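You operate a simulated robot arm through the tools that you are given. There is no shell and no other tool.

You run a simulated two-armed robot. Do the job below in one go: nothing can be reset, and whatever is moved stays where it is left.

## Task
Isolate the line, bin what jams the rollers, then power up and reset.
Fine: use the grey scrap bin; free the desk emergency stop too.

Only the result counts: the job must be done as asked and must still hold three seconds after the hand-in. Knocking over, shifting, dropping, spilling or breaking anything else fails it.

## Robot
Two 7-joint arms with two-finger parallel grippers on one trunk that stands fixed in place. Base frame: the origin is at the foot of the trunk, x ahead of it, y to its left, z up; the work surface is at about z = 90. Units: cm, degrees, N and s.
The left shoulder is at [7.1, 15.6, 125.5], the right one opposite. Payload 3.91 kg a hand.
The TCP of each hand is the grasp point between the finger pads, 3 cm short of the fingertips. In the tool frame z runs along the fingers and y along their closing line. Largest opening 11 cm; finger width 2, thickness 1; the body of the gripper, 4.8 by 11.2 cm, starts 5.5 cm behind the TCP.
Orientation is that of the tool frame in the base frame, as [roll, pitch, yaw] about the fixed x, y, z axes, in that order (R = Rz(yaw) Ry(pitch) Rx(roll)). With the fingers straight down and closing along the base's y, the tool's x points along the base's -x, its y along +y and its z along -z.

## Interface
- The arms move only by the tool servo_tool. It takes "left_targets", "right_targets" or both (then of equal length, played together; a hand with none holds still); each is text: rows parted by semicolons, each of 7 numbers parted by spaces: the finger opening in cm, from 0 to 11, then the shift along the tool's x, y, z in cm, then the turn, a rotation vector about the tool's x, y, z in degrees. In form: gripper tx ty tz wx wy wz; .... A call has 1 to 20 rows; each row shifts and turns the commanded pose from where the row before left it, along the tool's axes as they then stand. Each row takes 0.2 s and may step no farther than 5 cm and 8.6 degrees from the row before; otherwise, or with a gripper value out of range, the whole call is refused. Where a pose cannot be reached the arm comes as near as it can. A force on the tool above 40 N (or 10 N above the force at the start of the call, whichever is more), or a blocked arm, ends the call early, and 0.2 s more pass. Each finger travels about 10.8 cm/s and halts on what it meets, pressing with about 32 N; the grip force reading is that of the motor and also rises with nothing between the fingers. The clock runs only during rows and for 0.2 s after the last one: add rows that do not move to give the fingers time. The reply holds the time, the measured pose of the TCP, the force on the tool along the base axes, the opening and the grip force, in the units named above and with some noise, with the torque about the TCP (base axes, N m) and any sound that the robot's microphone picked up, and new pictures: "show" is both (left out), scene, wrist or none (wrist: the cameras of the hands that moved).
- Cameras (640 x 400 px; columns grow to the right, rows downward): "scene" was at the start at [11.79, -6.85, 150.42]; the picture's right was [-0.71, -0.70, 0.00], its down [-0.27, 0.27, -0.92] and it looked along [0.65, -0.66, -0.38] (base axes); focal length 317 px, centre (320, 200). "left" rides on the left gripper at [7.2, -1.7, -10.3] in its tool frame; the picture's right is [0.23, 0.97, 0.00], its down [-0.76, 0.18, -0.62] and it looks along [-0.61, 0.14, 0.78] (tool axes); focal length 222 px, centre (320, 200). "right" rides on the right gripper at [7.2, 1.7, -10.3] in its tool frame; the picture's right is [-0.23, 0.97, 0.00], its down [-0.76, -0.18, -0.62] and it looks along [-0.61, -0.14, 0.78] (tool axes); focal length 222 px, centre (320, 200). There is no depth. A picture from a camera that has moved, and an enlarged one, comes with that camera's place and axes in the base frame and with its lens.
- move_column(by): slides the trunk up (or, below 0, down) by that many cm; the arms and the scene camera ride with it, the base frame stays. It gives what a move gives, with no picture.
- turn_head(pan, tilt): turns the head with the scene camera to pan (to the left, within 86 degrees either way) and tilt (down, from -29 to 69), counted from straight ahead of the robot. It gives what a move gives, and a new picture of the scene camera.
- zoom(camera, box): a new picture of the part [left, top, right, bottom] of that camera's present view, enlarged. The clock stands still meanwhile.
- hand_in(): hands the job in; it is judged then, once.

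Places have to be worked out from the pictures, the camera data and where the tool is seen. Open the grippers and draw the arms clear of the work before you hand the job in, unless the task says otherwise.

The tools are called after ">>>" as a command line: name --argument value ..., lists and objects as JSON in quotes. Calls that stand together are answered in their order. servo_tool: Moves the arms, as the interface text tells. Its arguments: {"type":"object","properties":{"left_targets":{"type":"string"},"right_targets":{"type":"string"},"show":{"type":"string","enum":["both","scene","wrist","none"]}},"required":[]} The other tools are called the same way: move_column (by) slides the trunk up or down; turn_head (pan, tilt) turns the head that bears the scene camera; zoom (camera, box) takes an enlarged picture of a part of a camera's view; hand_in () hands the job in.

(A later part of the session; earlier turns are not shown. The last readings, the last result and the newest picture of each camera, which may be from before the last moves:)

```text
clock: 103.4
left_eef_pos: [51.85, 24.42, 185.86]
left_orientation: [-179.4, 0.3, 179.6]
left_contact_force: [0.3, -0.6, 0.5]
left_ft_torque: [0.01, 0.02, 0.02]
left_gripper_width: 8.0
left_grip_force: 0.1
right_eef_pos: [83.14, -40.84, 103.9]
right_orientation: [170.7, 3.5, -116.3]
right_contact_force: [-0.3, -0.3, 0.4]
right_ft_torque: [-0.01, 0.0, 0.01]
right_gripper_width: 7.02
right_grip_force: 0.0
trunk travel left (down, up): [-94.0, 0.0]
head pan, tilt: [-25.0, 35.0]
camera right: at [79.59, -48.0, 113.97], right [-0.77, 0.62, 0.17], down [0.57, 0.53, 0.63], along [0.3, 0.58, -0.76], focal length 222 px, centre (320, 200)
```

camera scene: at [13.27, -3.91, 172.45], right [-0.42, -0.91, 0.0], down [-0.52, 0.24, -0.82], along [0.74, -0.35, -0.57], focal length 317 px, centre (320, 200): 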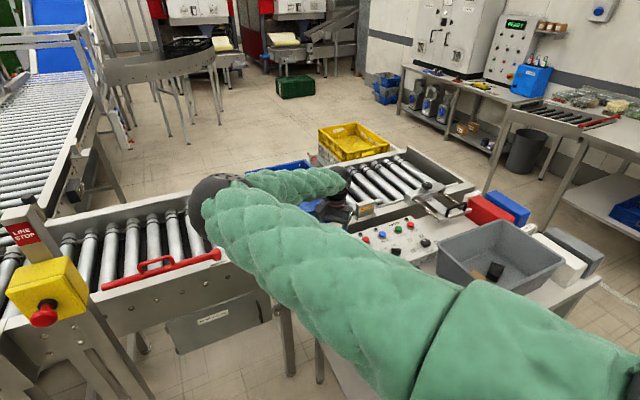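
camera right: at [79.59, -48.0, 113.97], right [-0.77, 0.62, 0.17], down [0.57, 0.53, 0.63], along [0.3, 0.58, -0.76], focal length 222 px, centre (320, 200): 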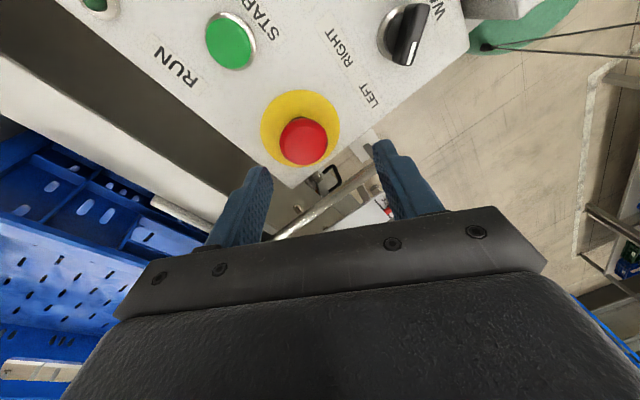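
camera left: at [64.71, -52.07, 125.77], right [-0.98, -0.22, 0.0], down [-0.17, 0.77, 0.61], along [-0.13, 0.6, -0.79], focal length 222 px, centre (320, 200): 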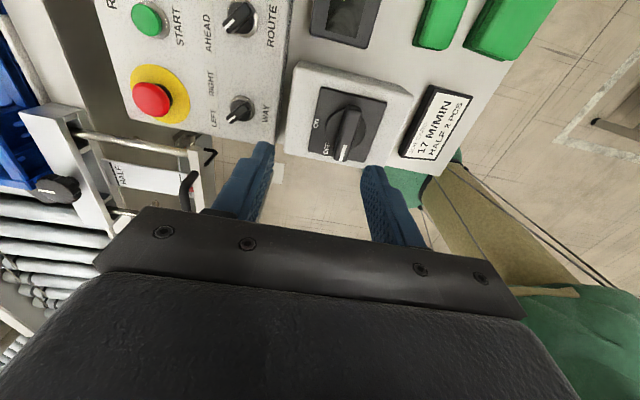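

The hand is now turned to yaw -116° above the head. I lower over the head and close.

>>> servo_tool --right_targets "7 0.04 -0.37 1.8 0 0 0; 7 0.04 -0.37 1.8 0 0 0; 7 0.04 -0.37 1.8 0 0 0; 7 0 0 0 0 0 0; 5 0 0 0 0 0 0; 3 0 0 0 0 0 0; 3 0 0 0 0 0 0; 3 0 0 0 0 0 0" --show "wrist"

```text
clock: 105.2
left_eef_pos: [52.23, 24.14, 185.91]
left_orientation: [-179.5, 0.3, 179.6]
left_contact_force: [0.4, 0.9, 0.1]
left_ft_torque: [0.0, 0.01, -0.03]
left_gripper_width: 8.02
left_grip_force: 0.1
right_eef_pos: [83.79, -40.97, 98.55]
right_orientation: [170.8, 3.4, -116.2]
right_contact_force: [28.2, -14.2, 1.4]
right_ft_torque: [-0.2, -0.52, -0.23]
right_gripper_width: 3.92
right_grip_force: 44.9
trunk travel left (down, up): [-94.0, 0.0]
head pan, tilt: [-25.0, 35.0]
camera right: at [80.23, -48.08, 108.49], right [-0.77, 0.62, 0.17], down [0.57, 0.53, 0.63], along [0.3, 0.58, -0.76], focal length 222 px, centre (320, 200)
```

right: 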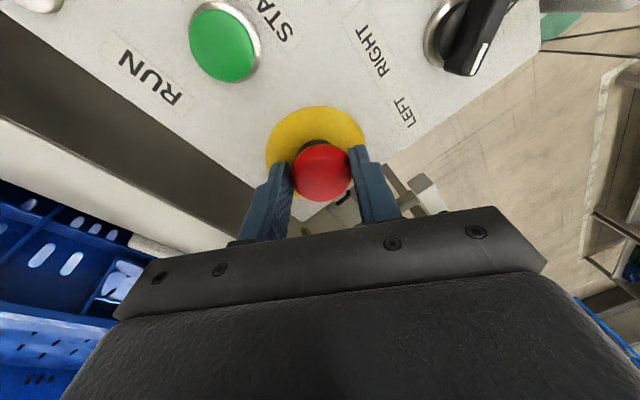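

Gripped, with a side load of about 31 N along the closing line; I ease 0.3 cm that way and then twist clockwise in steps.

>>> servo_tool --right_targets "3 0 -0.3 0 0 0 0; 3 0 0 0 0 0 6; 3 0 0 0 0 0 6; 3 0 0 0 0 0 6; 3 0 0 0 0 0 6; 3 0 0 0 0 0 6; 3 0 0 0 0 0 6; 3 0 0 0 0 0 0" --show "none"

```text
clock: 107.0
left_eef_pos: [51.99, 24.3, 185.99]
left_orientation: [-179.5, 0.4, 179.6]
left_contact_force: [-0.5, 0.1, 0.1]
left_ft_torque: [0.01, 0.01, 0.01]
left_gripper_width: 7.99
left_grip_force: 0.1
right_eef_pos: [83.76, -40.87, 98.19]
right_orientation: [170.4, -2.7, -151.9]
right_contact_force: [6.7, -7.4, 2.3]
right_ft_torque: [0.08, 0.05, -0.1]
right_gripper_width: 3.9
right_grip_force: 45.2
trunk travel left (down, up): [-94.0, 0.0]
head pan, tilt: [-25.0, 35.0]
```

36° done with low load; I continue clockwise.

>>> servo_tool --right_targets "3 0 0 0 0 0 6; 3 0 0 0 0 0 6; 3 0 0 0 0 0 6; 3 0 0 0 0 0 6; 3 0 0 0 0 0 6; 3 0 0 0 0 0 6; 3 0 0 0 0 0 6; 3 0 0 0 0 0 0" --show "wrist"

```text
clock: 108.8
left_eef_pos: [51.89, 24.4, 185.99]
left_orientation: [-179.4, 0.3, 179.6]
left_contact_force: [-0.3, -0.7, -0.4]
left_ft_torque: [0.02, 0.0, 0.01]
left_gripper_width: 7.99
left_grip_force: 0.1
right_eef_pos: [83.8, -40.86, 98.22]
right_orientation: [174.7, -8.3, 166.2]
right_contact_force: [0.1, -0.1, -2.5]
right_ft_torque: [0.21, 0.09, 0.07]
right_gripper_width: 3.9
right_grip_force: 45.3
trunk travel left (down, up): [-94.0, 0.0]
head pan, tilt: [-25.0, 35.0]
camera right: at [78.45, -38.84, 109.69], right [0.46, 0.89, 0.06], down [0.76, -0.43, 0.49], along [0.46, -0.18, -0.87], focal length 222 px, centre (320, 200)
```

right: 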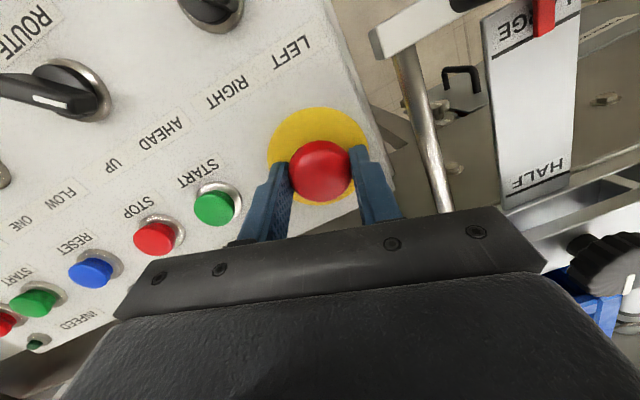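

78° clockwise with almost no resistance and no click, so turning alone may not be all. Still gripping, I try a gentle pull upward.

>>> servo_tool --right_targets "3 0 0 -0.3 0 0 0; 3 0 0 -0.3 0 0 0; 3 0 0 0 0 0 0" --show "none"

```text
clock: 109.6
left_eef_pos: [51.61, 24.56, 186.02]
left_orientation: [-179.5, 0.4, 179.6]
left_contact_force: [-0.2, -0.3, 0.1]
left_ft_torque: [0.0, -0.04, 0.01]
left_gripper_width: 7.99
left_grip_force: 0.2
right_eef_pos: [83.8, -40.8, 99.24]
right_orientation: [174.7, -8.2, 166.5]
right_contact_force: [-8.3, 9.6, 5.3]
right_ft_torque: [0.3, 0.4, 0.25]
right_gripper_width: 3.89
right_grip_force: 45.3
trunk travel left (down, up): [-94.0, 0.0]
head pan, tilt: [-25.0, 35.0]
```

The hand rose 1.0 cm for 0.6 commanded and is pushed upward, which suggests the head has come up. I open and move up to look.

>>> servo_tool --right_targets "5 0 0 0 0 0 0; 7 0 0 0 0 0 0; 7 0 0 -2.5 0 0 0; 7 0 0 -2 0 0 0; 7 0 0 0 0 0 0" --show "wrist"

>>> zoom --camera "right" --box '[220, 80, 420, 230]'

```text
clock: 110.8
left_eef_pos: [51.89, 24.45, 186.02]
left_orientation: [-179.4, 0.3, 179.5]
left_contact_force: [0.0, -0.5, -0.5]
left_ft_torque: [0.05, -0.03, 0.01]
left_gripper_width: 8.0
left_grip_force: 0.2
right_eef_pos: [84.33, -41.44, 103.23]
right_orientation: [174.7, -8.3, 166.3]
right_contact_force: [-0.5, 0.2, 0.5]
right_ft_torque: [-0.01, -0.05, -0.02]
right_gripper_width: 7.0
right_grip_force: 0.0
trunk travel left (down, up): [-94.0, 0.0]
head pan, tilt: [-25.0, 35.0]
camera right: at [79.02, -39.51, 114.67], right [0.46, 0.89, 0.06], down [0.76, -0.43, 0.49], along [0.46, -0.18, -0.87], focal length 222 px, centre (320, 200)
```

right: 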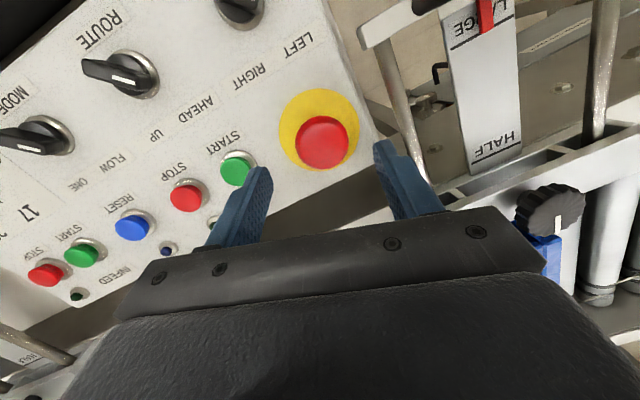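

```text
2.67 times, centred on (320, 155) of right
camera zoom: at [79.02, -39.51, 114.67], right [0.46, 0.89, 0.06], down [0.76, -0.43, 0.49], along [0.46, -0.18, -0.87], focal length 592 px, centre (320, 320)
```

zoom: 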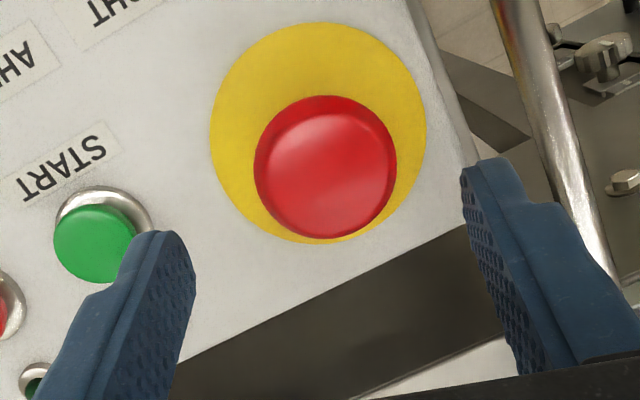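

The head now stands about 1.2 cm higher and looks larger: the desk emergency stop is released. I lift the hand clear and withdraw it, straightening it up.

>>> servo_tool --right_targets "7 0.43 0.26 -2.96 0 0 0; 7 -1.26 -2 -2.38 0 0 0; 7 -1.26 -2 -2.38 0 0 0; 7 0 0 -3 0 0 -7; 7 0 0 -3 0 0 -7; 7 0 0 -3 3.36 -3.36 0; 7 0 0 -3 3.36 -3.36 0; 7 0 0 0 0 0 0" --show "both"

```text
clock: 112.6
left_eef_pos: [51.9, 24.38, 186.06]
left_orientation: [-179.3, 0.2, 179.5]
left_contact_force: [1.7, -0.7, 0.6]
left_ft_torque: [-0.01, -0.01, -0.03]
left_gripper_width: 8.02
left_grip_force: 0.1
right_eef_pos: [87.67, -47.96, 122.06]
right_orientation: [179.7, -0.1, 180.0]
right_contact_force: [-0.5, -0.5, 0.8]
right_ft_torque: [-0.03, -0.06, 0.02]
right_gripper_width: 7.01
right_grip_force: 0.1
trunk travel left (down, up): [-94.0, 0.0]
head pan, tilt: [-25.0, 35.0]
camera scene: at [13.24, -3.98, 172.45], right [-0.42, -0.91, 0.0], down [-0.52, 0.24, -0.82], along [0.74, -0.35, -0.57], focal length 317 px, centre (320, 200)
camera right: at [80.21, -46.49, 132.54], right [0.23, 0.97, 0.01], down [0.76, -0.18, 0.62], along [0.61, -0.14, -0.78], focal length 222 px, centre (320, 200)
```

scene: 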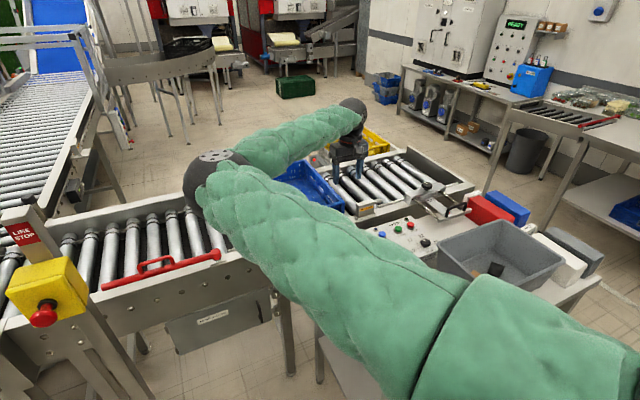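
right: 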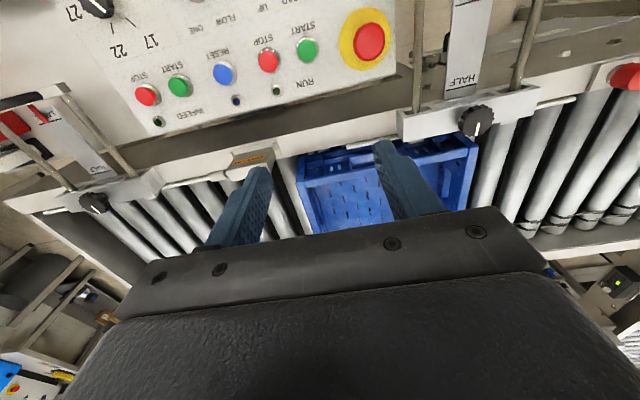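

The emergency stop head appears raised in this view too. I now park the right arm to the right-rear as before, so the left arm can switch the isolator back on.

>>> servo_tool --right_targets "7 2.5 -2.2 -3.2 0 0 0; 7 2.5 -2.2 -3.2 0 0 0; 7 2.77 -1.2 -3 0 0 0; 7 2.77 -1.2 -3 0 0 0; 7 2.77 -1.2 -3 0 0 0; 7 2.77 -1.2 -3 0 0 0; 7 2.77 -1.2 -3 0 0 0; 7 2.77 -1.2 -3 0 0 0; 7 2.77 -1.2 -3 0 0 0; 7 2.77 -1.2 -3 0 0 0; 7 0 0 0 0 0 0" --show "none"

>>> servo_tool --right_targets "7 4 -1.8 -1.4 0 0 0; 7 4 -1.8 -1.4 0 0 0; 7 4 -1.8 -1.4 0 0 0; 7 4 -1.8 -1.4 0 0 0; 7 4 -1.8 -1.4 0 0 0; 7 4 -1.8 -1.4 0 0 0; 7 4 -1.8 -1.4 0 0 0; 7 4 -1.8 -1.4 0 0 0; 7 4 -1.8 -1.4 0 0 0; 7 4 -1.8 -1.4 0 0 0; 7 4 -1.8 -1.4 0 0 0; 7 4 -1.8 -1.4 0 0 0; 7 4 -1.8 -1.4 0 0 0; 7 0 0 0 0 0 0" --show "scene"

```text
clock: 115.0
left_eef_pos: [52.02, 24.47, 186.02]
left_orientation: [-179.4, 0.3, 179.6]
left_contact_force: [-0.4, -0.1, 0.4]
left_ft_torque: [0.03, 0.0, 0.01]
left_gripper_width: 8.0
left_grip_force: 0.0
right_eef_pos: [60.28, -62.17, 152.6]
right_orientation: [179.6, -0.1, 179.9]
right_contact_force: [0.2, -0.8, -0.8]
right_ft_torque: [0.03, 0.0, -0.01]
right_gripper_width: 7.01
right_grip_force: 0.0
trunk travel left (down, up): [-94.0, 0.0]
head pan, tilt: [-25.0, 35.0]
```

```text
clock: 118.0
left_eef_pos: [52.05, 24.25, 185.96]
left_orientation: [-179.4, 0.3, 179.6]
left_contact_force: [0.4, 0.2, 0.3]
left_ft_torque: [0.0, 0.01, 0.02]
left_gripper_width: 7.99
left_grip_force: 0.0
right_eef_pos: [8.36, -85.65, 170.38]
right_orientation: [179.7, -0.1, -180.0]
right_contact_force: [-0.3, 0.7, 0.2]
right_ft_torque: [-0.01, 0.0, 0.0]
right_gripper_width: 7.0
right_grip_force: 0.0
trunk travel left (down, up): [-94.0, 0.0]
head pan, tilt: [-25.0, 35.0]
camera scene: at [13.27, -3.96, 172.44], right [-0.42, -0.91, 0.0], down [-0.52, 0.24, -0.82], along [0.74, -0.35, -0.57], focal length 317 px, centre (320, 200)
```

scene: 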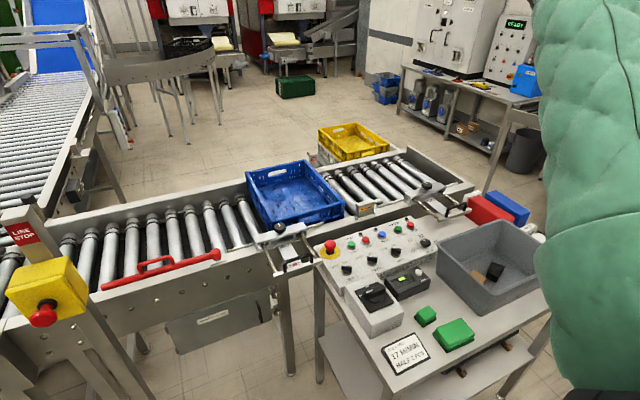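

I enlarge the panel to confirm the emergency stop's state, then lower the trunk back to its starting height.

>>> zoom --camera "scene" --box '[300, 210, 440, 330]'

>>> move_column --by -24

>>> zoom --camera "scene" --box '[310, 160, 450, 270]'

```text
3.33 times, centred on (370, 270) of scene
camera zoom: at [13.27, -3.96, 172.44], right [-0.42, -0.91, 0.0], down [-0.52, 0.24, -0.82], along [0.74, -0.35, -0.57], focal length 1056 px, centre (153, -33)
```

zoom: 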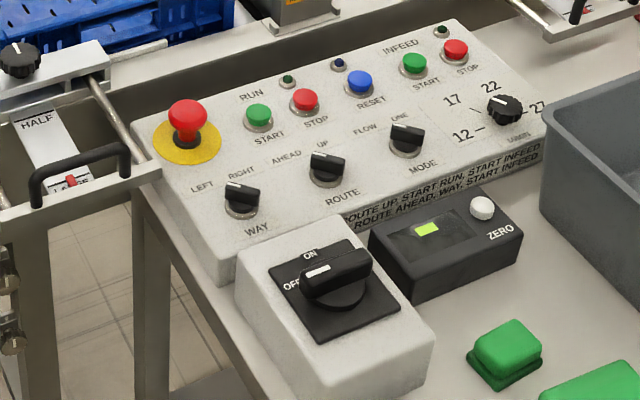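

```text
clock: 120.5
left_eef_pos: [51.81, 24.41, 161.96]
left_orientation: [-179.4, 0.3, 179.6]
left_contact_force: [-0.6, 0.5, 0.3]
left_ft_torque: [0.01, 0.01, -0.02]
left_gripper_width: 8.03
left_grip_force: 0.1
right_eef_pos: [8.28, -85.69, 146.34]
right_orientation: [179.5, -0.1, 180.0]
right_contact_force: [0.5, 0.1, 0.1]
right_ft_torque: [0.0, -0.03, 0.04]
right_gripper_width: 7.01
right_grip_force: 0.1
trunk travel left (down, up): [-70.0, 24.0]
head pan, tilt: [-25.0, 35.0]
```

```text
3.64 times, centred on (380, 215) of scene
camera zoom: at [13.19, -3.98, 148.46], right [-0.42, -0.91, 0.0], down [-0.52, 0.24, -0.82], along [0.74, -0.35, -0.57], focal length 1152 px, centre (102, 146)
```

zoom: 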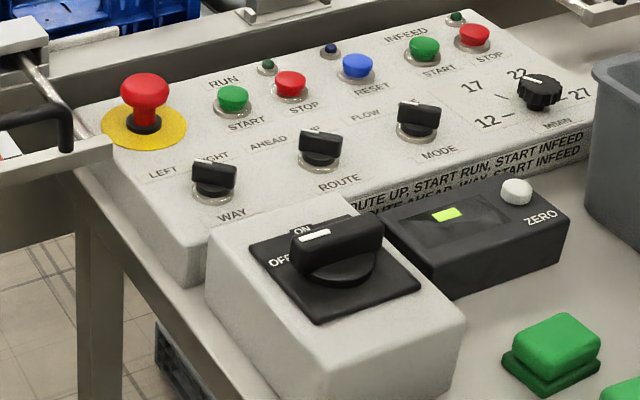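

The red stem is visible: the desk emergency stop is free, and the isolator still stands at OFF. The right arm is parked, so I bring the left hand back above the isolator.

>>> servo_tool --left_targets "6 -0.5 -4.47 1 0 0 0; 6 -0.5 -4.47 1 0 0 0; 6 -0.5 -4.47 1 0 0 0; 6 -0.5 -4.47 1 0 0 0; 6 -0.5 -4.47 1 0 0 0; 6 -0.5 -4.47 1 0 0 0; 6 -0.5 -4.47 1.2 0 0 0; 6 -0.5 -4.47 1.2 0 0 0; 6 -0.5 -4.47 1.8 0 0 0; 6 -0.5 -4.47 1.8 0 0 0; 6 -0.5 -4.47 1.8 0 0 0; 6 -0.5 -4.47 1.8 0 0 0; 6 -0.5 -4.47 1.8 0 0 0; 6 -0.5 -4.47 1.8 0 0 0; 6 -0.5 -4.47 1.8 0 0 0; 6 0 0 0 0 0 0" --show "scene"

```text
clock: 123.9
left_eef_pos: [58.77, -43.07, 141.59]
left_orientation: [-179.4, 0.3, 179.7]
left_contact_force: [-0.5, -0.5, 0.3]
left_ft_torque: [0.0, 0.01, 0.01]
left_gripper_width: 5.98
left_grip_force: 0.1
right_eef_pos: [8.35, -85.48, 146.46]
right_orientation: [179.6, 0.0, 179.9]
right_contact_force: [0.2, 0.8, 0.1]
right_ft_torque: [-0.02, 0.0, 0.03]
right_gripper_width: 7.02
right_grip_force: 0.1
trunk travel left (down, up): [-70.0, 24.0]
head pan, tilt: [-25.0, 35.0]
camera scene: at [13.21, -3.86, 148.46], right [-0.42, -0.91, 0.0], down [-0.52, 0.24, -0.82], along [0.74, -0.35, -0.57], focal length 317 px, centre (320, 200)
```

scene: 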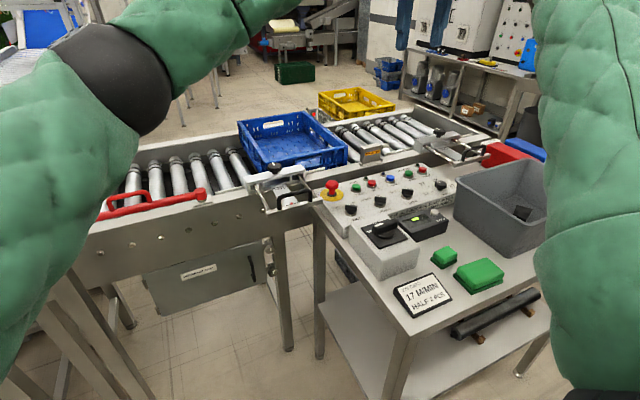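

The left hand is above the isolator at [58.8, -43.1, 141.6]. I go straight down to z ≈ 106, just above the knob, then turn there.

>>> servo_tool --left_targets "6 -0.06 0.05 4.4 0 0 0; 6 -0.06 0.05 4.4 0 0 0; 6 -0.06 0.05 4.4 0 0 0; 6 -0.06 0.05 4.4 0 0 0; 6 -0.06 0.05 4.4 0 0 0; 6 -0.06 0.05 4.4 0 0 0; 6 -0.06 0.05 4.4 0 0 0; 6 -0.06 0.05 4.2 0 0 0; 6 0 0 0 0 0 0" --show "wrist"

```text
clock: 125.9
left_eef_pos: [59.32, -42.67, 106.4]
left_orientation: [-179.4, 0.2, 179.6]
left_contact_force: [-0.5, -0.3, 1.0]
left_ft_torque: [0.0, -0.02, 0.01]
left_gripper_width: 6.01
left_grip_force: 0.1
right_eef_pos: [8.11, -85.53, 146.3]
right_orientation: [179.6, -0.1, 180.0]
right_contact_force: [-0.5, -0.3, 0.6]
right_ft_torque: [-0.01, 0.05, 0.03]
right_gripper_width: 6.97
right_grip_force: 0.1
trunk travel left (down, up): [-70.0, 24.0]
head pan, tilt: [-25.0, 35.0]
camera left: at [51.86, -44.36, 116.82], right [-0.22, 0.98, -0.01], down [0.76, 0.18, 0.63], along [0.61, 0.13, -0.78], focal length 222 px, centre (320, 200)
```

left: 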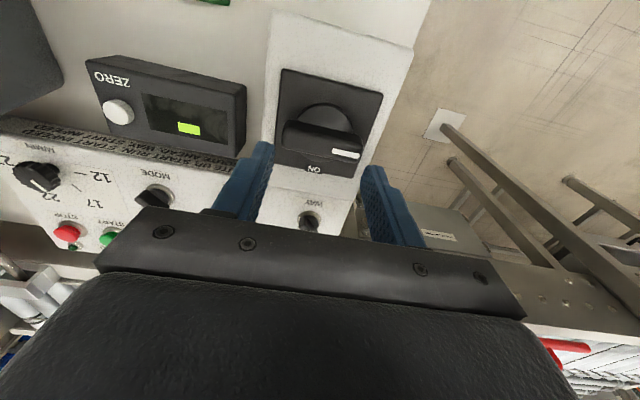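

The mark points to OFF (left). I turn the hand about 82° counter-clockwise at this height so the fingers will straddle the bar.

>>> servo_tool --left_targets "6 0 0 0 0 0 -8.2; 6 0 0 0 0 0 -8.2; 6 0 0 0 0 0 -8.2; 6 0 0 0 0 0 -8.2; 6 0 0 0 0 0 -8.2; 6 0 0 0 0 0 -8.2; 6 0 0 0 0 0 -8.2; 6 0 0 0 0 0 -8.2; 6 0 0 0 0 0 -8.2; 6 0 0 0 0 0 -8.2; 6 0 0 0 0 0 0" --show "wrist"

```text
clock: 128.3
left_eef_pos: [59.76, -42.99, 106.61]
left_orientation: [-179.6, -0.5, -98.3]
left_contact_force: [0.4, 0.2, -0.2]
left_ft_torque: [0.04, -0.03, 0.0]
left_gripper_width: 6.01
left_grip_force: 0.1
right_eef_pos: [8.26, -85.75, 146.18]
right_orientation: [179.5, 0.0, -179.9]
right_contact_force: [0.6, 0.0, 0.8]
right_ft_torque: [0.0, 0.0, -0.03]
right_gripper_width: 7.01
right_grip_force: 0.0
trunk travel left (down, up): [-70.0, 24.0]
head pan, tilt: [-25.0, 35.0]
camera left: at [60.16, -50.39, 117.15], right [-1.0, -0.08, 0.0], down [-0.07, 0.79, 0.62], along [-0.05, 0.61, -0.79], focal length 222 px, centre (320, 200)
```

left: 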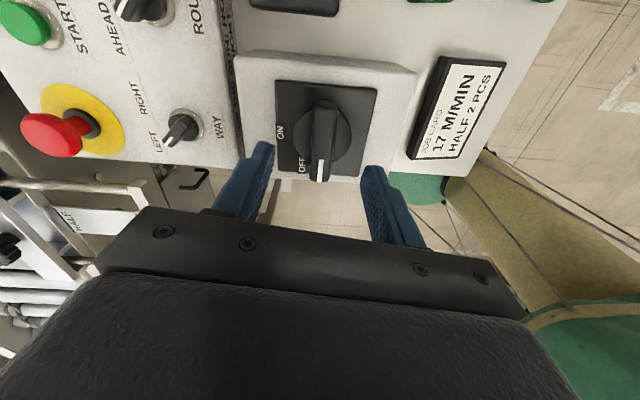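

The bar lies between the fingers in this view. I lower the last 4 cm with a slight shift onto the knob axis and read the pose before closing.

>>> servo_tool --left_targets "6 -0.15 0.22 1.4 0 0 0; 6 -0.14 0.22 1.4 0 0 0; 6 0 0 1.4 0 0 0; 6 0 0 0 0 0 0" --show "wrist"

```text
clock: 129.3
left_eef_pos: [59.27, -42.73, 102.41]
left_orientation: [-179.5, -0.5, -98.5]
left_contact_force: [0.7, 0.2, 0.0]
left_ft_torque: [-0.05, 0.0, 0.04]
left_gripper_width: 6.01
left_grip_force: 0.2
right_eef_pos: [8.28, -85.57, 146.3]
right_orientation: [179.5, -0.1, 180.0]
right_contact_force: [-0.5, 0.2, -0.2]
right_ft_torque: [-0.02, 0.0, -0.02]
right_gripper_width: 7.02
right_grip_force: 0.1
trunk travel left (down, up): [-70.0, 24.0]
head pan, tilt: [-25.0, 35.0]
camera left: at [59.69, -50.1, 112.84], right [-1.0, -0.08, 0.0], down [-0.07, 0.79, 0.62], along [-0.05, 0.61, -0.79], focal length 222 px, centre (320, 200)
```

left: 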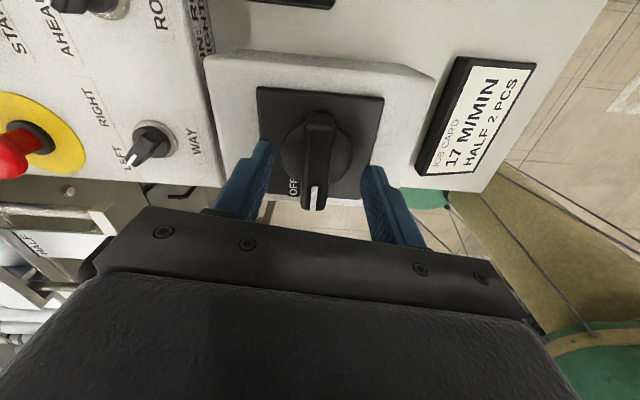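

The hand is on the knob's axis. I close on the bar and read the forces.

>>> servo_tool --left_targets "4 0 0 0 0 0 0; 1.5 0 0 0 0 0 0; 1.5 0 0 0 0 0 0; 1.5 0 0 0 0 0 0" --show "wrist"

```text
clock: 130.3
left_eef_pos: [59.37, -42.62, 102.29]
left_orientation: [-179.7, -0.4, -98.3]
left_contact_force: [13.9, -3.0, 3.0]
left_ft_torque: [-0.09, -0.24, 0.12]
left_gripper_width: 2.22
left_grip_force: 7.7
right_eef_pos: [8.46, -85.69, 146.35]
right_orientation: [179.5, -0.2, -179.9]
right_contact_force: [0.3, -0.3, -0.3]
right_ft_torque: [-0.03, 0.01, -0.02]
right_gripper_width: 7.0
right_grip_force: 0.1
trunk travel left (down, up): [-70.0, 24.0]
head pan, tilt: [-25.0, 35.0]
camera left: at [59.84, -50.09, 112.78], right [-1.0, -0.08, 0.0], down [-0.07, 0.79, 0.62], along [-0.05, 0.61, -0.79], focal length 222 px, centre (320, 200)
```

left: 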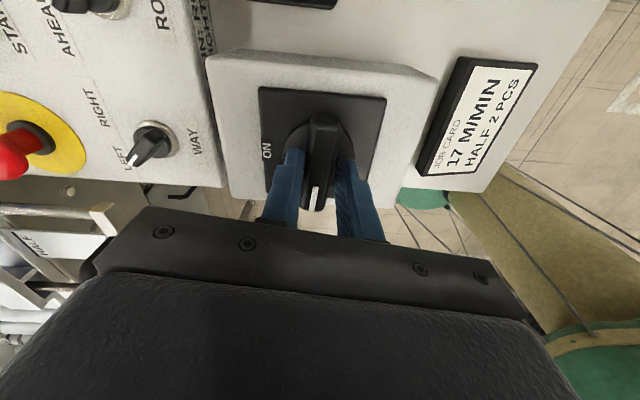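

Gripped right at the axis with a 14 N side load, which I ease; then I turn clockwise toward ON.

>>> servo_tool --left_targets "1.5 0 -0.12 0 0 0 0; 1.5 0 0 0 0 0 6; 1.5 0 0 0 0 0 6; 1.5 0 0 0 0 0 6; 1.5 0 0 0 0 0 6; 1.5 0 0 0 0 0 0" --show "none"

```text
clock: 131.7
left_eef_pos: [59.36, -42.68, 102.39]
left_orientation: [-179.5, -0.2, -122.5]
left_contact_force: [-7.4, 5.8, -12.4]
left_ft_torque: [-0.59, 1.22, 0.02]
left_gripper_width: 1.9
left_grip_force: 45.3
right_eef_pos: [8.29, -85.58, 146.25]
right_orientation: [179.5, -0.1, -179.9]
right_contact_force: [-0.2, 0.9, 0.6]
right_ft_torque: [-0.01, -0.02, -0.04]
right_gripper_width: 7.01
right_grip_force: 0.0
trunk travel left (down, up): [-70.0, 24.0]
head pan, tilt: [-25.0, 35.0]
```

Loads stay small at 24°. I carry on clockwise.

>>> servo_tool --left_targets "1.5 0 0 0 0 0 6; 1.5 0 0 0 0 0 6; 1.5 0 0 0 0 0 6; 1.5 0 0 0 0 0 6; 1.5 0 0 0 0 0 6; 1.5 0 0 0 0 0 0" --show "none"

```text
clock: 132.6
left_eef_pos: [59.3, -42.58, 102.34]
left_orientation: [-179.6, -0.1, -143.3]
left_contact_force: [-8.8, 2.1, -3.8]
left_ft_torque: [0.75, 0.3, -0.01]
left_gripper_width: 1.89
left_grip_force: 44.7
right_eef_pos: [8.35, -85.72, 146.38]
right_orientation: [179.5, -0.1, 180.0]
right_contact_force: [0.3, 0.2, -0.9]
right_ft_torque: [0.05, 0.02, 0.0]
right_gripper_width: 7.02
right_grip_force: 0.0
trunk travel left (down, up): [-70.0, 24.0]
head pan, tilt: [-25.0, 35.0]
stopped in row 4 (left hand): the force on the tool passed its limit at 41 N (the readings are from after the stop); the commanded pose is now the measured one
```

A brief spike stopped it at yaw -143°, but loads are low again. I continue in smaller steps.

>>> servo_tool --left_targets "1.5 0 0 0 0 0 4; 1.5 0 0 0 0 0 4; 1.5 0 0 0 0 0 4; 1.5 0 0 0 0 0 4; 1.5 0 0 0 0 0 4; 1.5 0 0 0 0 0 0" --show "wrist"

```text
clock: 134.0
left_eef_pos: [59.33, -42.52, 102.42]
left_orientation: [-179.5, 0.1, -163.3]
left_contact_force: [-15.4, 6.0, -14.0]
left_ft_torque: [0.25, 1.28, -0.11]
left_gripper_width: 1.88
left_grip_force: 44.5
right_eef_pos: [8.3, -85.67, 146.33]
right_orientation: [179.5, -0.1, 180.0]
right_contact_force: [0.0, -0.8, -0.1]
right_ft_torque: [0.01, 0.03, -0.03]
right_gripper_width: 7.0
right_grip_force: 0.0
trunk travel left (down, up): [-70.0, 24.0]
head pan, tilt: [-25.0, 35.0]
camera left: at [52.71, -46.3, 112.75], right [-0.5, 0.87, -0.01], down [0.68, 0.39, 0.62], along [0.54, 0.3, -0.78], focal length 222 px, centre (320, 200)
```

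left: 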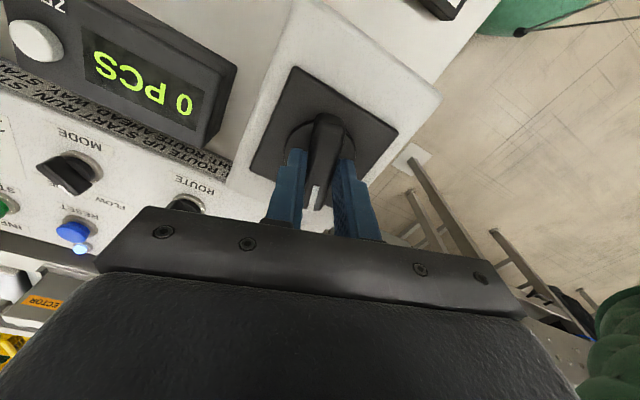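

The display is lit again and the reset lamp glows: power is back. I finish the last 17° to ON.

>>> servo_tool --left_targets "1.5 0.1 0 0 0 0 4; 1.5 0 0 0 0 0 4; 1.5 0 0 0 0 0 4; 1.5 0 0 0 0 0 4; 1.5 0 0 0 0 0 0" --show "wrist"

```text
clock: 135.2
left_eef_pos: [59.25, -42.54, 102.4]
left_orientation: [-179.6, 0.2, -179.3]
left_contact_force: [-9.6, 12.2, -13.1]
left_ft_torque: [0.71, 0.96, 0.01]
left_gripper_width: 1.9
left_grip_force: 44.8
right_eef_pos: [8.46, -85.57, 146.35]
right_orientation: [179.4, -0.2, -179.9]
right_contact_force: [0.2, 0.1, 0.2]
right_ft_torque: [0.01, 0.0, 0.0]
right_gripper_width: 6.99
right_grip_force: 0.1
trunk travel left (down, up): [-70.0, 24.0]
head pan, tilt: [-25.0, 35.0]
camera left: at [51.94, -44.33, 112.74], right [-0.24, 0.97, -0.01], down [0.76, 0.19, 0.62], along [0.61, 0.14, -0.78], focal length 222 px, centre (320, 200)
```

left: 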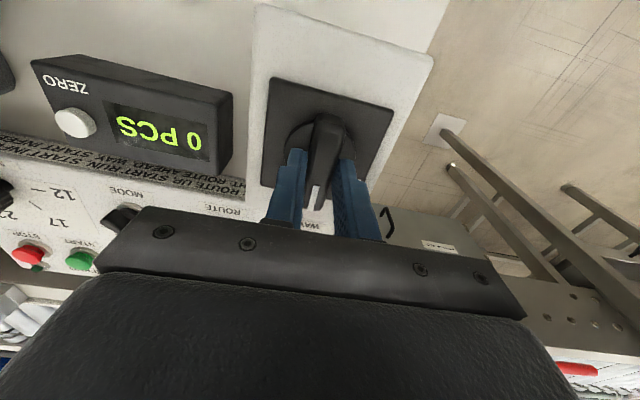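

The knob is at ON. I open the fingers and lift straight up.

>>> servo_tool --left_targets "4 0 0 0 0 0 0; 6 0 0 0 0 0 0; 6 0 0 0 0 0 0; 6 0 0 -3 0 0 0; 6 0 0 -4 0 0 0; 6 0 0 -4 0 0 0; 6 0 0 -4 0 0 0; 6 0 0 -4 0 0 0; 6 0 0 -4 0 0 0; 6 0 0 -4 0 0 0; 6 0 0 -4 0 0 0; 6 0 0 0 0 0 0" --show "both"

>>> zoom --camera "scene" --box '[310, 160, 450, 270]'

```text
clock: 137.8
left_eef_pos: [59.13, -42.43, 133.19]
left_orientation: [-179.6, 0.3, -179.2]
left_contact_force: [0.0, 0.3, 0.2]
left_ft_torque: [-0.01, 0.01, 0.01]
left_gripper_width: 6.01
left_grip_force: 0.0
right_eef_pos: [8.4, -85.6, 146.26]
right_orientation: [179.5, -0.1, -179.9]
right_contact_force: [0.7, 0.3, 0.7]
right_ft_torque: [-0.01, 0.01, -0.01]
right_gripper_width: 7.01
right_grip_force: 0.1
trunk travel left (down, up): [-70.0, 24.0]
head pan, tilt: [-25.0, 35.0]
camera scene: at [13.27, -4.06, 148.44], right [-0.42, -0.91, 0.0], down [-0.52, 0.24, -0.82], along [0.74, -0.35, -0.57], focal length 317 px, centre (320, 200)
camera left: at [51.88, -44.16, 143.5], right [-0.24, 0.97, -0.01], down [0.76, 0.19, 0.62], along [0.61, 0.14, -0.78], focal length 222 px, centre (320, 200)
```

scene: 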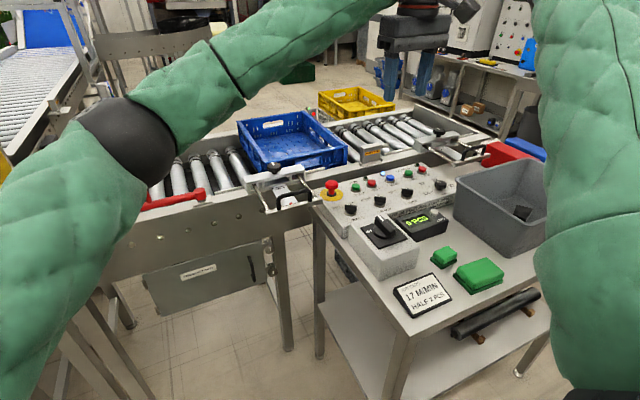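
left: 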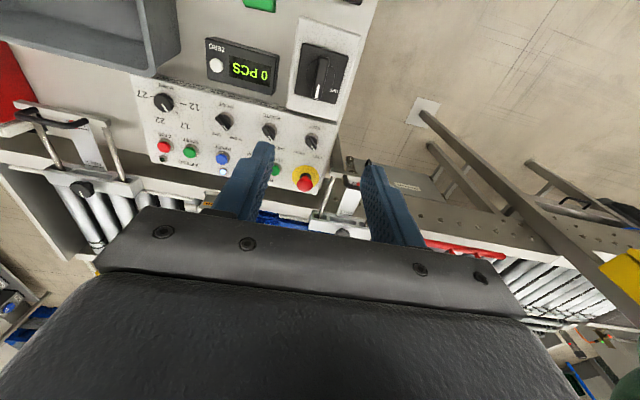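

```text
3.64 times, centred on (380, 215) of scene
camera zoom: at [13.27, -4.06, 148.44], right [-0.42, -0.91, 0.0], down [-0.52, 0.24, -0.82], along [0.74, -0.35, -0.57], focal length 1152 px, centre (102, 146)
```

zoom: 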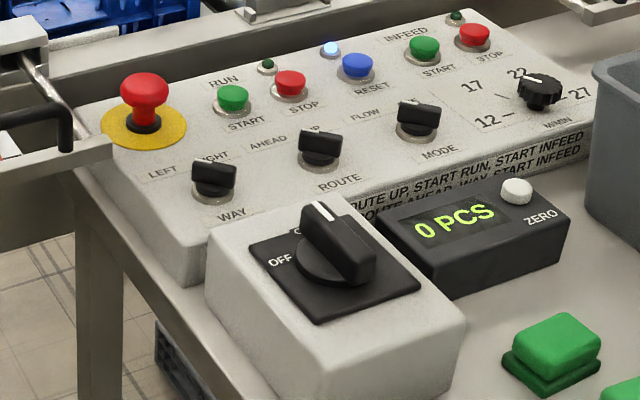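

Isolator is ON, the counter is lit, the emergency stop is free and the reset lamp is lit. I withdraw the left arm to the left as before.

>>> servo_tool --left_targets "8 0.3 3.5 -3 0 0 0; 8 0.5 4.3 -1.7 0 0 0; 8 0.5 4.3 -1.7 0 0 0; 8 0.5 4.3 -1.7 0 0 0; 8 0.5 4.3 -1.7 0 0 0; 8 0.5 4.3 -1.7 0 0 0; 8 0.5 4.3 -1.7 0 0 0; 8 0.5 4.3 -1.7 0 0 0; 8 0.5 4.3 -1.7 0 0 0; 8 0.5 4.3 -1.7 0 0 0; 8 0.5 4.3 -1.7 0 0 0; 8 0.5 4.3 -1.7 0 0 0; 8 0.5 4.3 -1.7 0 0 0; 8 0.5 4.3 -1.7 0 0 0; 8 0.5 4.3 -1.7 0 0 0; 8 0.5 4.3 -1.7 0 0 0; 8 0 0 0 0 0 0" --show "none"

```text
clock: 141.4
left_eef_pos: [50.46, 26.07, 161.39]
left_orientation: [-179.6, 0.0, -179.2]
left_contact_force: [0.9, 0.2, 0.2]
left_ft_torque: [0.02, 0.07, 0.01]
left_gripper_width: 7.97
left_grip_force: 0.0
right_eef_pos: [8.46, -85.65, 146.18]
right_orientation: [179.4, -0.2, 180.0]
right_contact_force: [0.4, -0.4, -1.1]
right_ft_torque: [0.01, -0.03, -0.01]
right_gripper_width: 6.98
right_grip_force: 0.0
trunk travel left (down, up): [-70.0, 24.0]
head pan, tilt: [-25.0, 35.0]
```

The left arm is clear. The reset button's top works out at [82.75, -61.3, 96.2]; I bring the right hand, fingers closed, over it to z ≈ 115.

>>> servo_tool --right_targets "0 -4.3 1.97 0.5 0 0 0; 0 -4.3 1.97 0.5 0 0 0; 0 -4.3 1.97 0.5 0 0 0; 0 -4.3 1.97 0.5 0 0 0; 0 -4.3 1.97 0.5 0 0 0; 0 -4.3 1.97 0.5 0 0 0; 0 -4.3 1.97 0.5 0 0 0; 0 -4.3 1.97 0.5 0 0 0; 0 -4.3 1.97 0.5 0 0 0; 0 -4.3 1.97 0.5 0 0 0; 0 -4.3 1.97 0.5 0 0 0; 0 -4.3 1.97 0.5 0 0 0; 0 -4.3 0.1 0.5 0 0 0; 0 -4.3 0.1 0.5 0 0 0; 0 -4.3 0.1 1.5 0 0 0; 0 -3.3 0.1 3 0 0 0; 0 -3.3 0.1 3.5 0 0 0; 0 -3.2 0.1 3.5 0 0 0; 0 0 0 4 0 0 0; 0 0 0 4 0 0 0" --show "both"

```text
clock: 145.6
left_eef_pos: [50.41, 26.01, 161.38]
left_orientation: [-179.5, 0.3, -179.2]
left_contact_force: [1.2, -1.3, 0.4]
left_ft_torque: [0.02, 0.01, -0.01]
left_gripper_width: 8.02
left_grip_force: 0.1
right_eef_pos: [82.31, -61.48, 120.09]
right_orientation: [179.5, -0.1, 179.9]
right_contact_force: [0.2, -0.3, 0.4]
right_ft_torque: [0.0, 0.02, 0.03]
right_gripper_width: 0.0
right_grip_force: 31.6
trunk travel left (down, up): [-70.0, 24.0]
head pan, tilt: [-25.0, 35.0]
camera scene: at [13.31, -3.99, 148.45], right [-0.42, -0.91, 0.0], down [-0.52, 0.24, -0.82], along [0.74, -0.35, -0.57], focal length 317 px, centre (320, 200)
camera right: at [75.12, -60.03, 130.54], right [0.23, 0.97, 0.01], down [0.76, -0.18, 0.62], along [0.61, -0.14, -0.78], focal length 222 px, centre (320, 200)
```

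scene: 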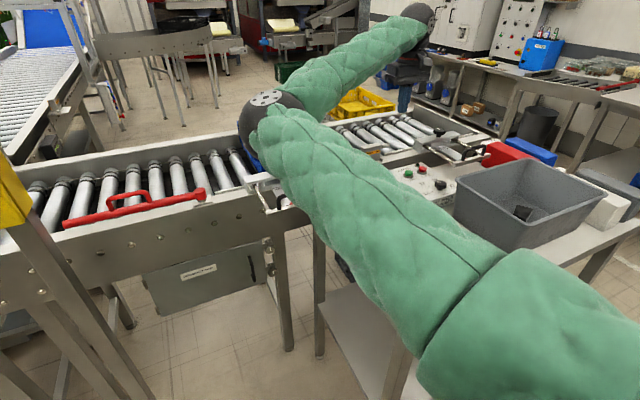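
right: 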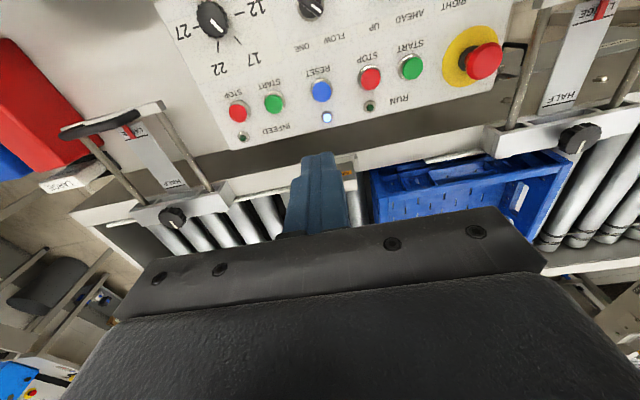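

The reset button appears at about [82.65, -61.5]. I go down until the fingertips are about 2 cm above it and check.

>>> servo_tool --right_targets "0 -0.3 0 4 0 0 0; 0 0 0 4 0 0 0; 0 0 0 4 0 0 0; 0 0 0 4 0 0 0; 0 0 0 2.5 0 0 0; 0 0 0 0 0 0 0" --show "both"

>>> zoom --camera "right" --box '[230, 100, 410, 240]'

```text
clock: 147.0
left_eef_pos: [50.43, 26.14, 161.46]
left_orientation: [-179.5, 0.2, -179.2]
left_contact_force: [-0.4, 0.0, 0.3]
left_ft_torque: [0.03, 0.0, 0.01]
left_gripper_width: 7.99
left_grip_force: 0.1
right_eef_pos: [82.64, -61.29, 101.34]
right_orientation: [179.5, -0.1, -179.9]
right_contact_force: [-1.0, -0.4, 0.3]
right_ft_torque: [0.02, -0.02, 0.02]
right_gripper_width: 0.0
right_grip_force: 32.1
trunk travel left (down, up): [-70.0, 24.0]
head pan, tilt: [-25.0, 35.0]
camera scene: at [13.19, -3.94, 148.45], right [-0.42, -0.91, 0.0], down [-0.52, 0.24, -0.82], along [0.74, -0.35, -0.57], focal length 317 px, centre (320, 200)
camera right: at [75.4, -59.68, 111.82], right [0.23, 0.97, 0.01], down [0.76, -0.18, 0.62], along [0.61, -0.14, -0.78], focal length 222 px, centre (320, 200)
```

scene: 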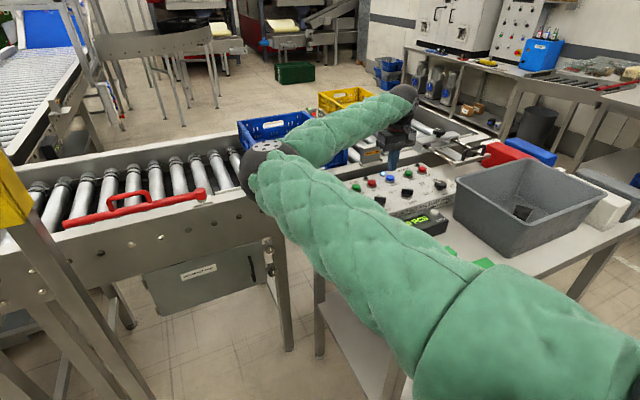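
right: 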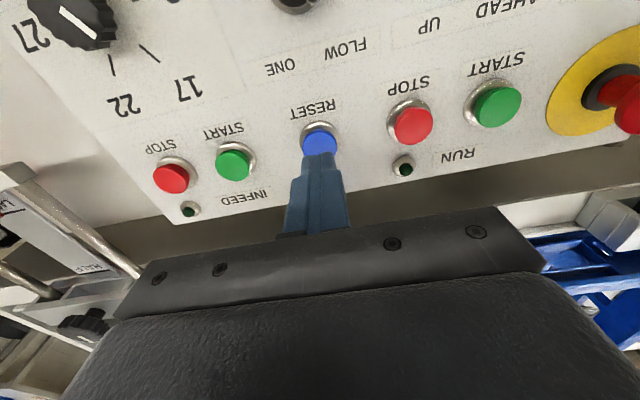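

```text
2.86 times, centred on (320, 170) of right
camera zoom: at [75.4, -59.68, 111.82], right [0.23, 0.97, 0.01], down [0.76, -0.18, 0.62], along [0.61, -0.14, -0.78], focal length 635 px, centre (320, 286)
```

zoom: 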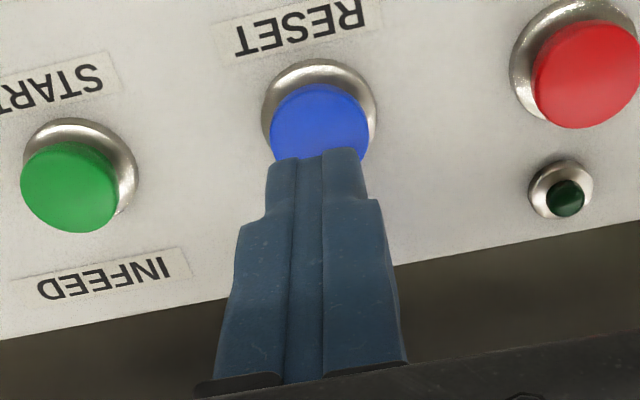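

The fingertips are right above the blue RESET button. I press down in small steps, watching force and lamp.

>>> servo_tool --right_targets "0 0.2 0 1.5 0 0 0; 0 0 0 0.4 0 0 0; 0 0 0 0.3 0 0 0; 0 0 0 0.2 0 0 0; 0 0 0 0.2 0 0 0; 0 0 0 0 0 0 0" --show "wrist"

```text
clock: 148.4
left_eef_pos: [50.42, 26.14, 161.36]
left_orientation: [-179.5, 0.2, -179.2]
left_contact_force: [-0.2, 0.2, 0.3]
left_ft_torque: [0.0, 0.01, -0.01]
left_gripper_width: 7.99
left_grip_force: 0.0
right_eef_pos: [82.54, -61.08, 98.78]
right_orientation: [179.6, -0.1, -180.0]
right_contact_force: [1.7, -2.8, 3.8]
right_ft_torque: [-0.08, -0.04, -0.01]
right_gripper_width: 0.01
right_grip_force: 32.0
trunk travel left (down, up): [-70.0, 24.0]
head pan, tilt: [-25.0, 35.0]
heard: click
camera right: at [75.26, -59.54, 109.22], right [0.23, 0.97, 0.01], down [0.76, -0.18, 0.62], along [0.61, -0.14, -0.78], focal length 222 px, centre (320, 200)
```

right: 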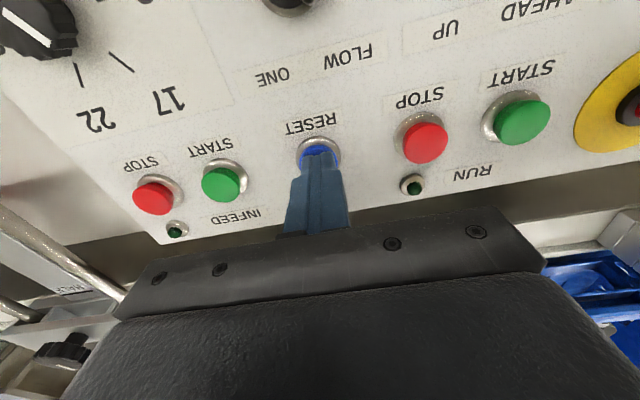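

A click was heard as the button went down. I lift off and look at the reset lamp.

>>> servo_tool --right_targets "0 0 0 -1 0 0 0; 0 0 0 -4 0 0 0; 0 0 0 -4 0 0 0; 0 0 0 -4 0 0 0; 0 0 0 -4 0 0 0; 0 0 0 -4 0 0 0; 0 0 0 0 0 0 0" --show "both"

>>> zoom --camera "right" --box '[200, 20, 520, 180]'

```text
clock: 150.0
left_eef_pos: [50.49, 26.08, 161.43]
left_orientation: [-179.5, 0.2, -179.2]
left_contact_force: [0.0, 0.8, 0.2]
left_ft_torque: [0.0, -0.02, 0.01]
left_gripper_width: 8.04
left_grip_force: 0.1
right_eef_pos: [82.72, -61.44, 119.83]
right_orientation: [179.5, -0.1, 179.8]
right_contact_force: [0.2, -0.2, -0.2]
right_ft_torque: [0.03, 0.04, 0.01]
right_gripper_width: 0.01
right_grip_force: 31.6
trunk travel left (down, up): [-70.0, 24.0]
head pan, tilt: [-25.0, 35.0]
camera scene: at [13.27, -3.97, 148.44], right [-0.42, -0.91, 0.0], down [-0.52, 0.24, -0.82], along [0.74, -0.35, -0.57], focal length 317 px, centre (320, 200)
camera right: at [75.32, -59.85, 130.25], right [0.23, 0.97, 0.01], down [0.76, -0.18, 0.62], along [0.61, -0.14, -0.78], focal length 222 px, centre (320, 200)
```

scene: 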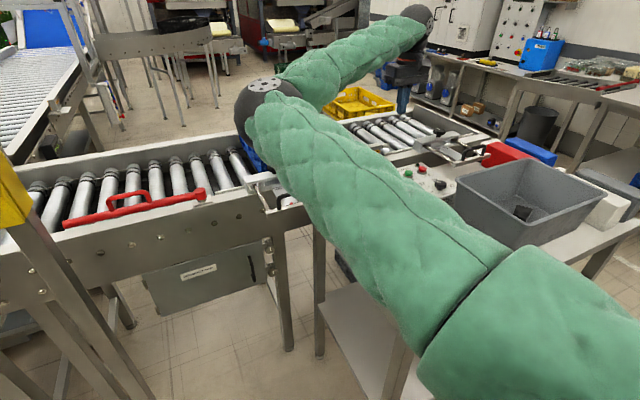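
right: 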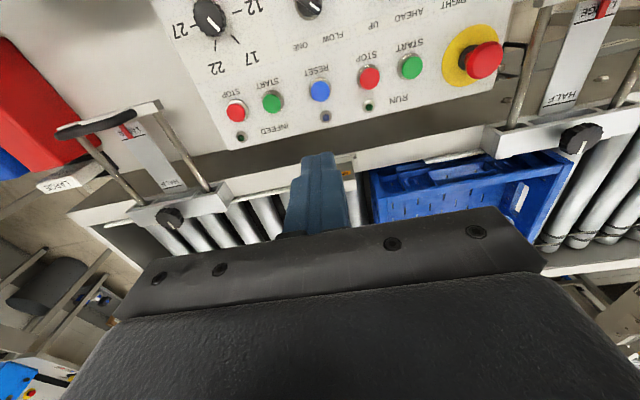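

```text
2.00 times, centred on (360, 100) of right
camera zoom: at [75.32, -59.85, 130.25], right [0.23, 0.97, 0.01], down [0.76, -0.18, 0.62], along [0.61, -0.14, -0.78], focal length 444 px, centre (240, 400)
```

zoom: 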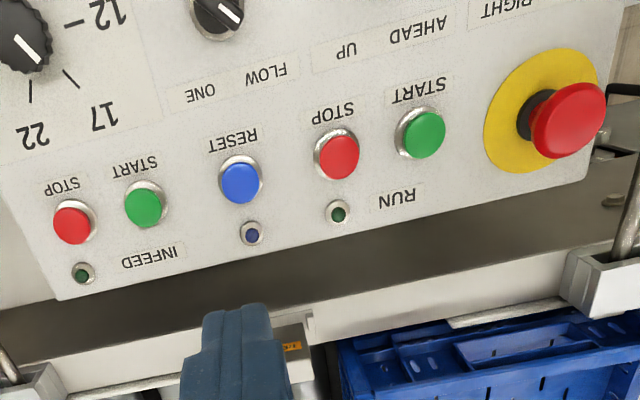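

The reset lamp has gone out, so the reset took. I open the right gripper and withdraw the arm to the right-rear, clear of the work.

>>> servo_tool --right_targets "4 2.5 -1 -3 0 0 0; 8 2.77 -1.2 -3 0 0 0; 8 2.77 -1.2 -3 0 0 0; 8 3 -1.2 -3 0 0 0; 8 3.5 -1.2 -2.5 0 0 0; 8 3.5 -1.2 -2.5 0 0 0; 8 3.5 -1.2 -2.5 0 0 0; 8 4 -1.5 -1.4 0 0 0; 8 4 -1.5 -1.4 0 0 0; 8 4 -1.8 -1 0 0 0; 8 4 -1.8 -1 0 0 0; 8 4 -1.8 -0.5 0 0 0; 8 4 -1.8 -0.5 0 0 0; 8 4 -1.8 0 0 0 0; 8 4 -1.8 0 0 0 0; 8 4 -1.8 0 0 0 0; 8 4 -1.8 0 0 0 0; 8 4 -1.8 0 0 0 0; 8 0 0 0 0 0 0" --show "scene"

>>> zoom --camera "scene" --box '[310, 150, 560, 300]'

>>> turn_head --pan 5 --tilt 25

```text
clock: 154.0
left_eef_pos: [50.42, 26.12, 161.39]
left_orientation: [-179.5, 0.2, -179.1]
left_contact_force: [-0.1, 0.4, 0.3]
left_ft_torque: [-0.02, -0.02, -0.01]
left_gripper_width: 7.99
left_grip_force: 0.0
right_eef_pos: [17.66, -88.8, 144.71]
right_orientation: [179.6, -0.1, 180.0]
right_contact_force: [0.5, 0.1, 1.0]
right_ft_torque: [0.0, -0.03, -0.01]
right_gripper_width: 8.02
right_grip_force: 0.1
trunk travel left (down, up): [-70.0, 24.0]
head pan, tilt: [-25.0, 35.0]
camera scene: at [13.3, -3.91, 148.44], right [-0.42, -0.91, 0.0], down [-0.52, 0.24, -0.82], along [0.74, -0.35, -0.57], focal length 317 px, centre (320, 200)
```

scene: 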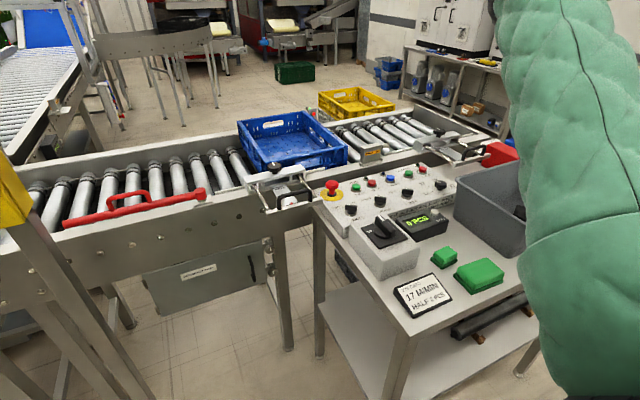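

```text
2.56 times, centred on (435, 225) of scene
camera zoom: at [13.3, -3.91, 148.44], right [-0.42, -0.91, 0.0], down [-0.52, 0.24, -0.82], along [0.74, -0.35, -0.57], focal length 811 px, centre (26, 136)
```

zoom: 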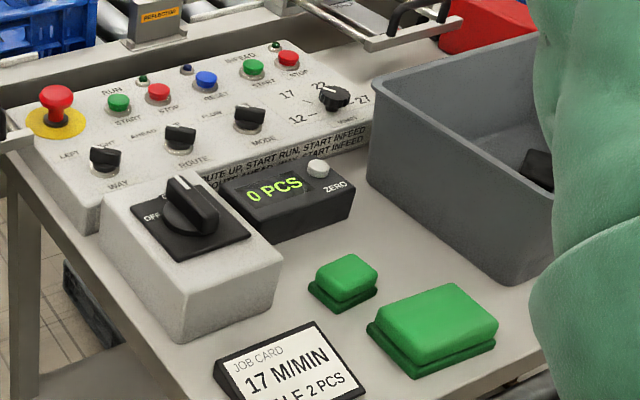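

```text
clock: 155.0
left_eef_pos: [50.33, 25.97, 161.43]
left_orientation: [-179.5, 0.3, -179.1]
left_contact_force: [-0.2, -0.2, 0.3]
left_ft_torque: [0.0, 0.0, 0.01]
left_gripper_width: 7.99
left_grip_force: 0.1
right_eef_pos: [17.48, -88.7, 144.81]
right_orientation: [179.5, -0.1, 179.9]
right_contact_force: [-0.7, -0.5, -0.4]
right_ft_torque: [-0.01, -0.01, -0.04]
right_gripper_width: 8.0
right_grip_force: 0.1
trunk travel left (down, up): [-70.0, 24.0]
head pan, tilt: [5.0, 25.0]
camera scene: at [14.37, 0.51, 150.03], right [0.09, -1.0, 0.0], down [-0.42, -0.04, -0.91], along [0.9, 0.08, -0.42], focal length 317 px, centre (320, 200)
```

scene: 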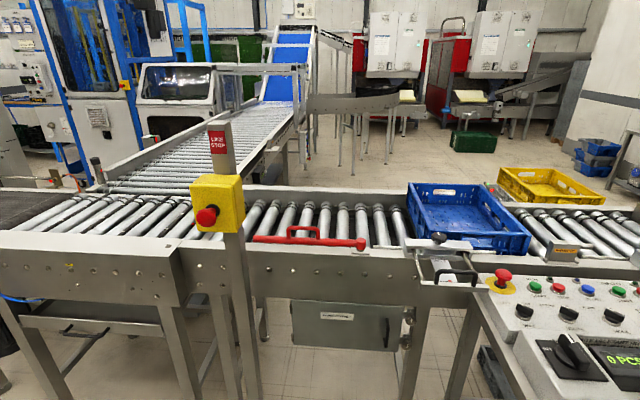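

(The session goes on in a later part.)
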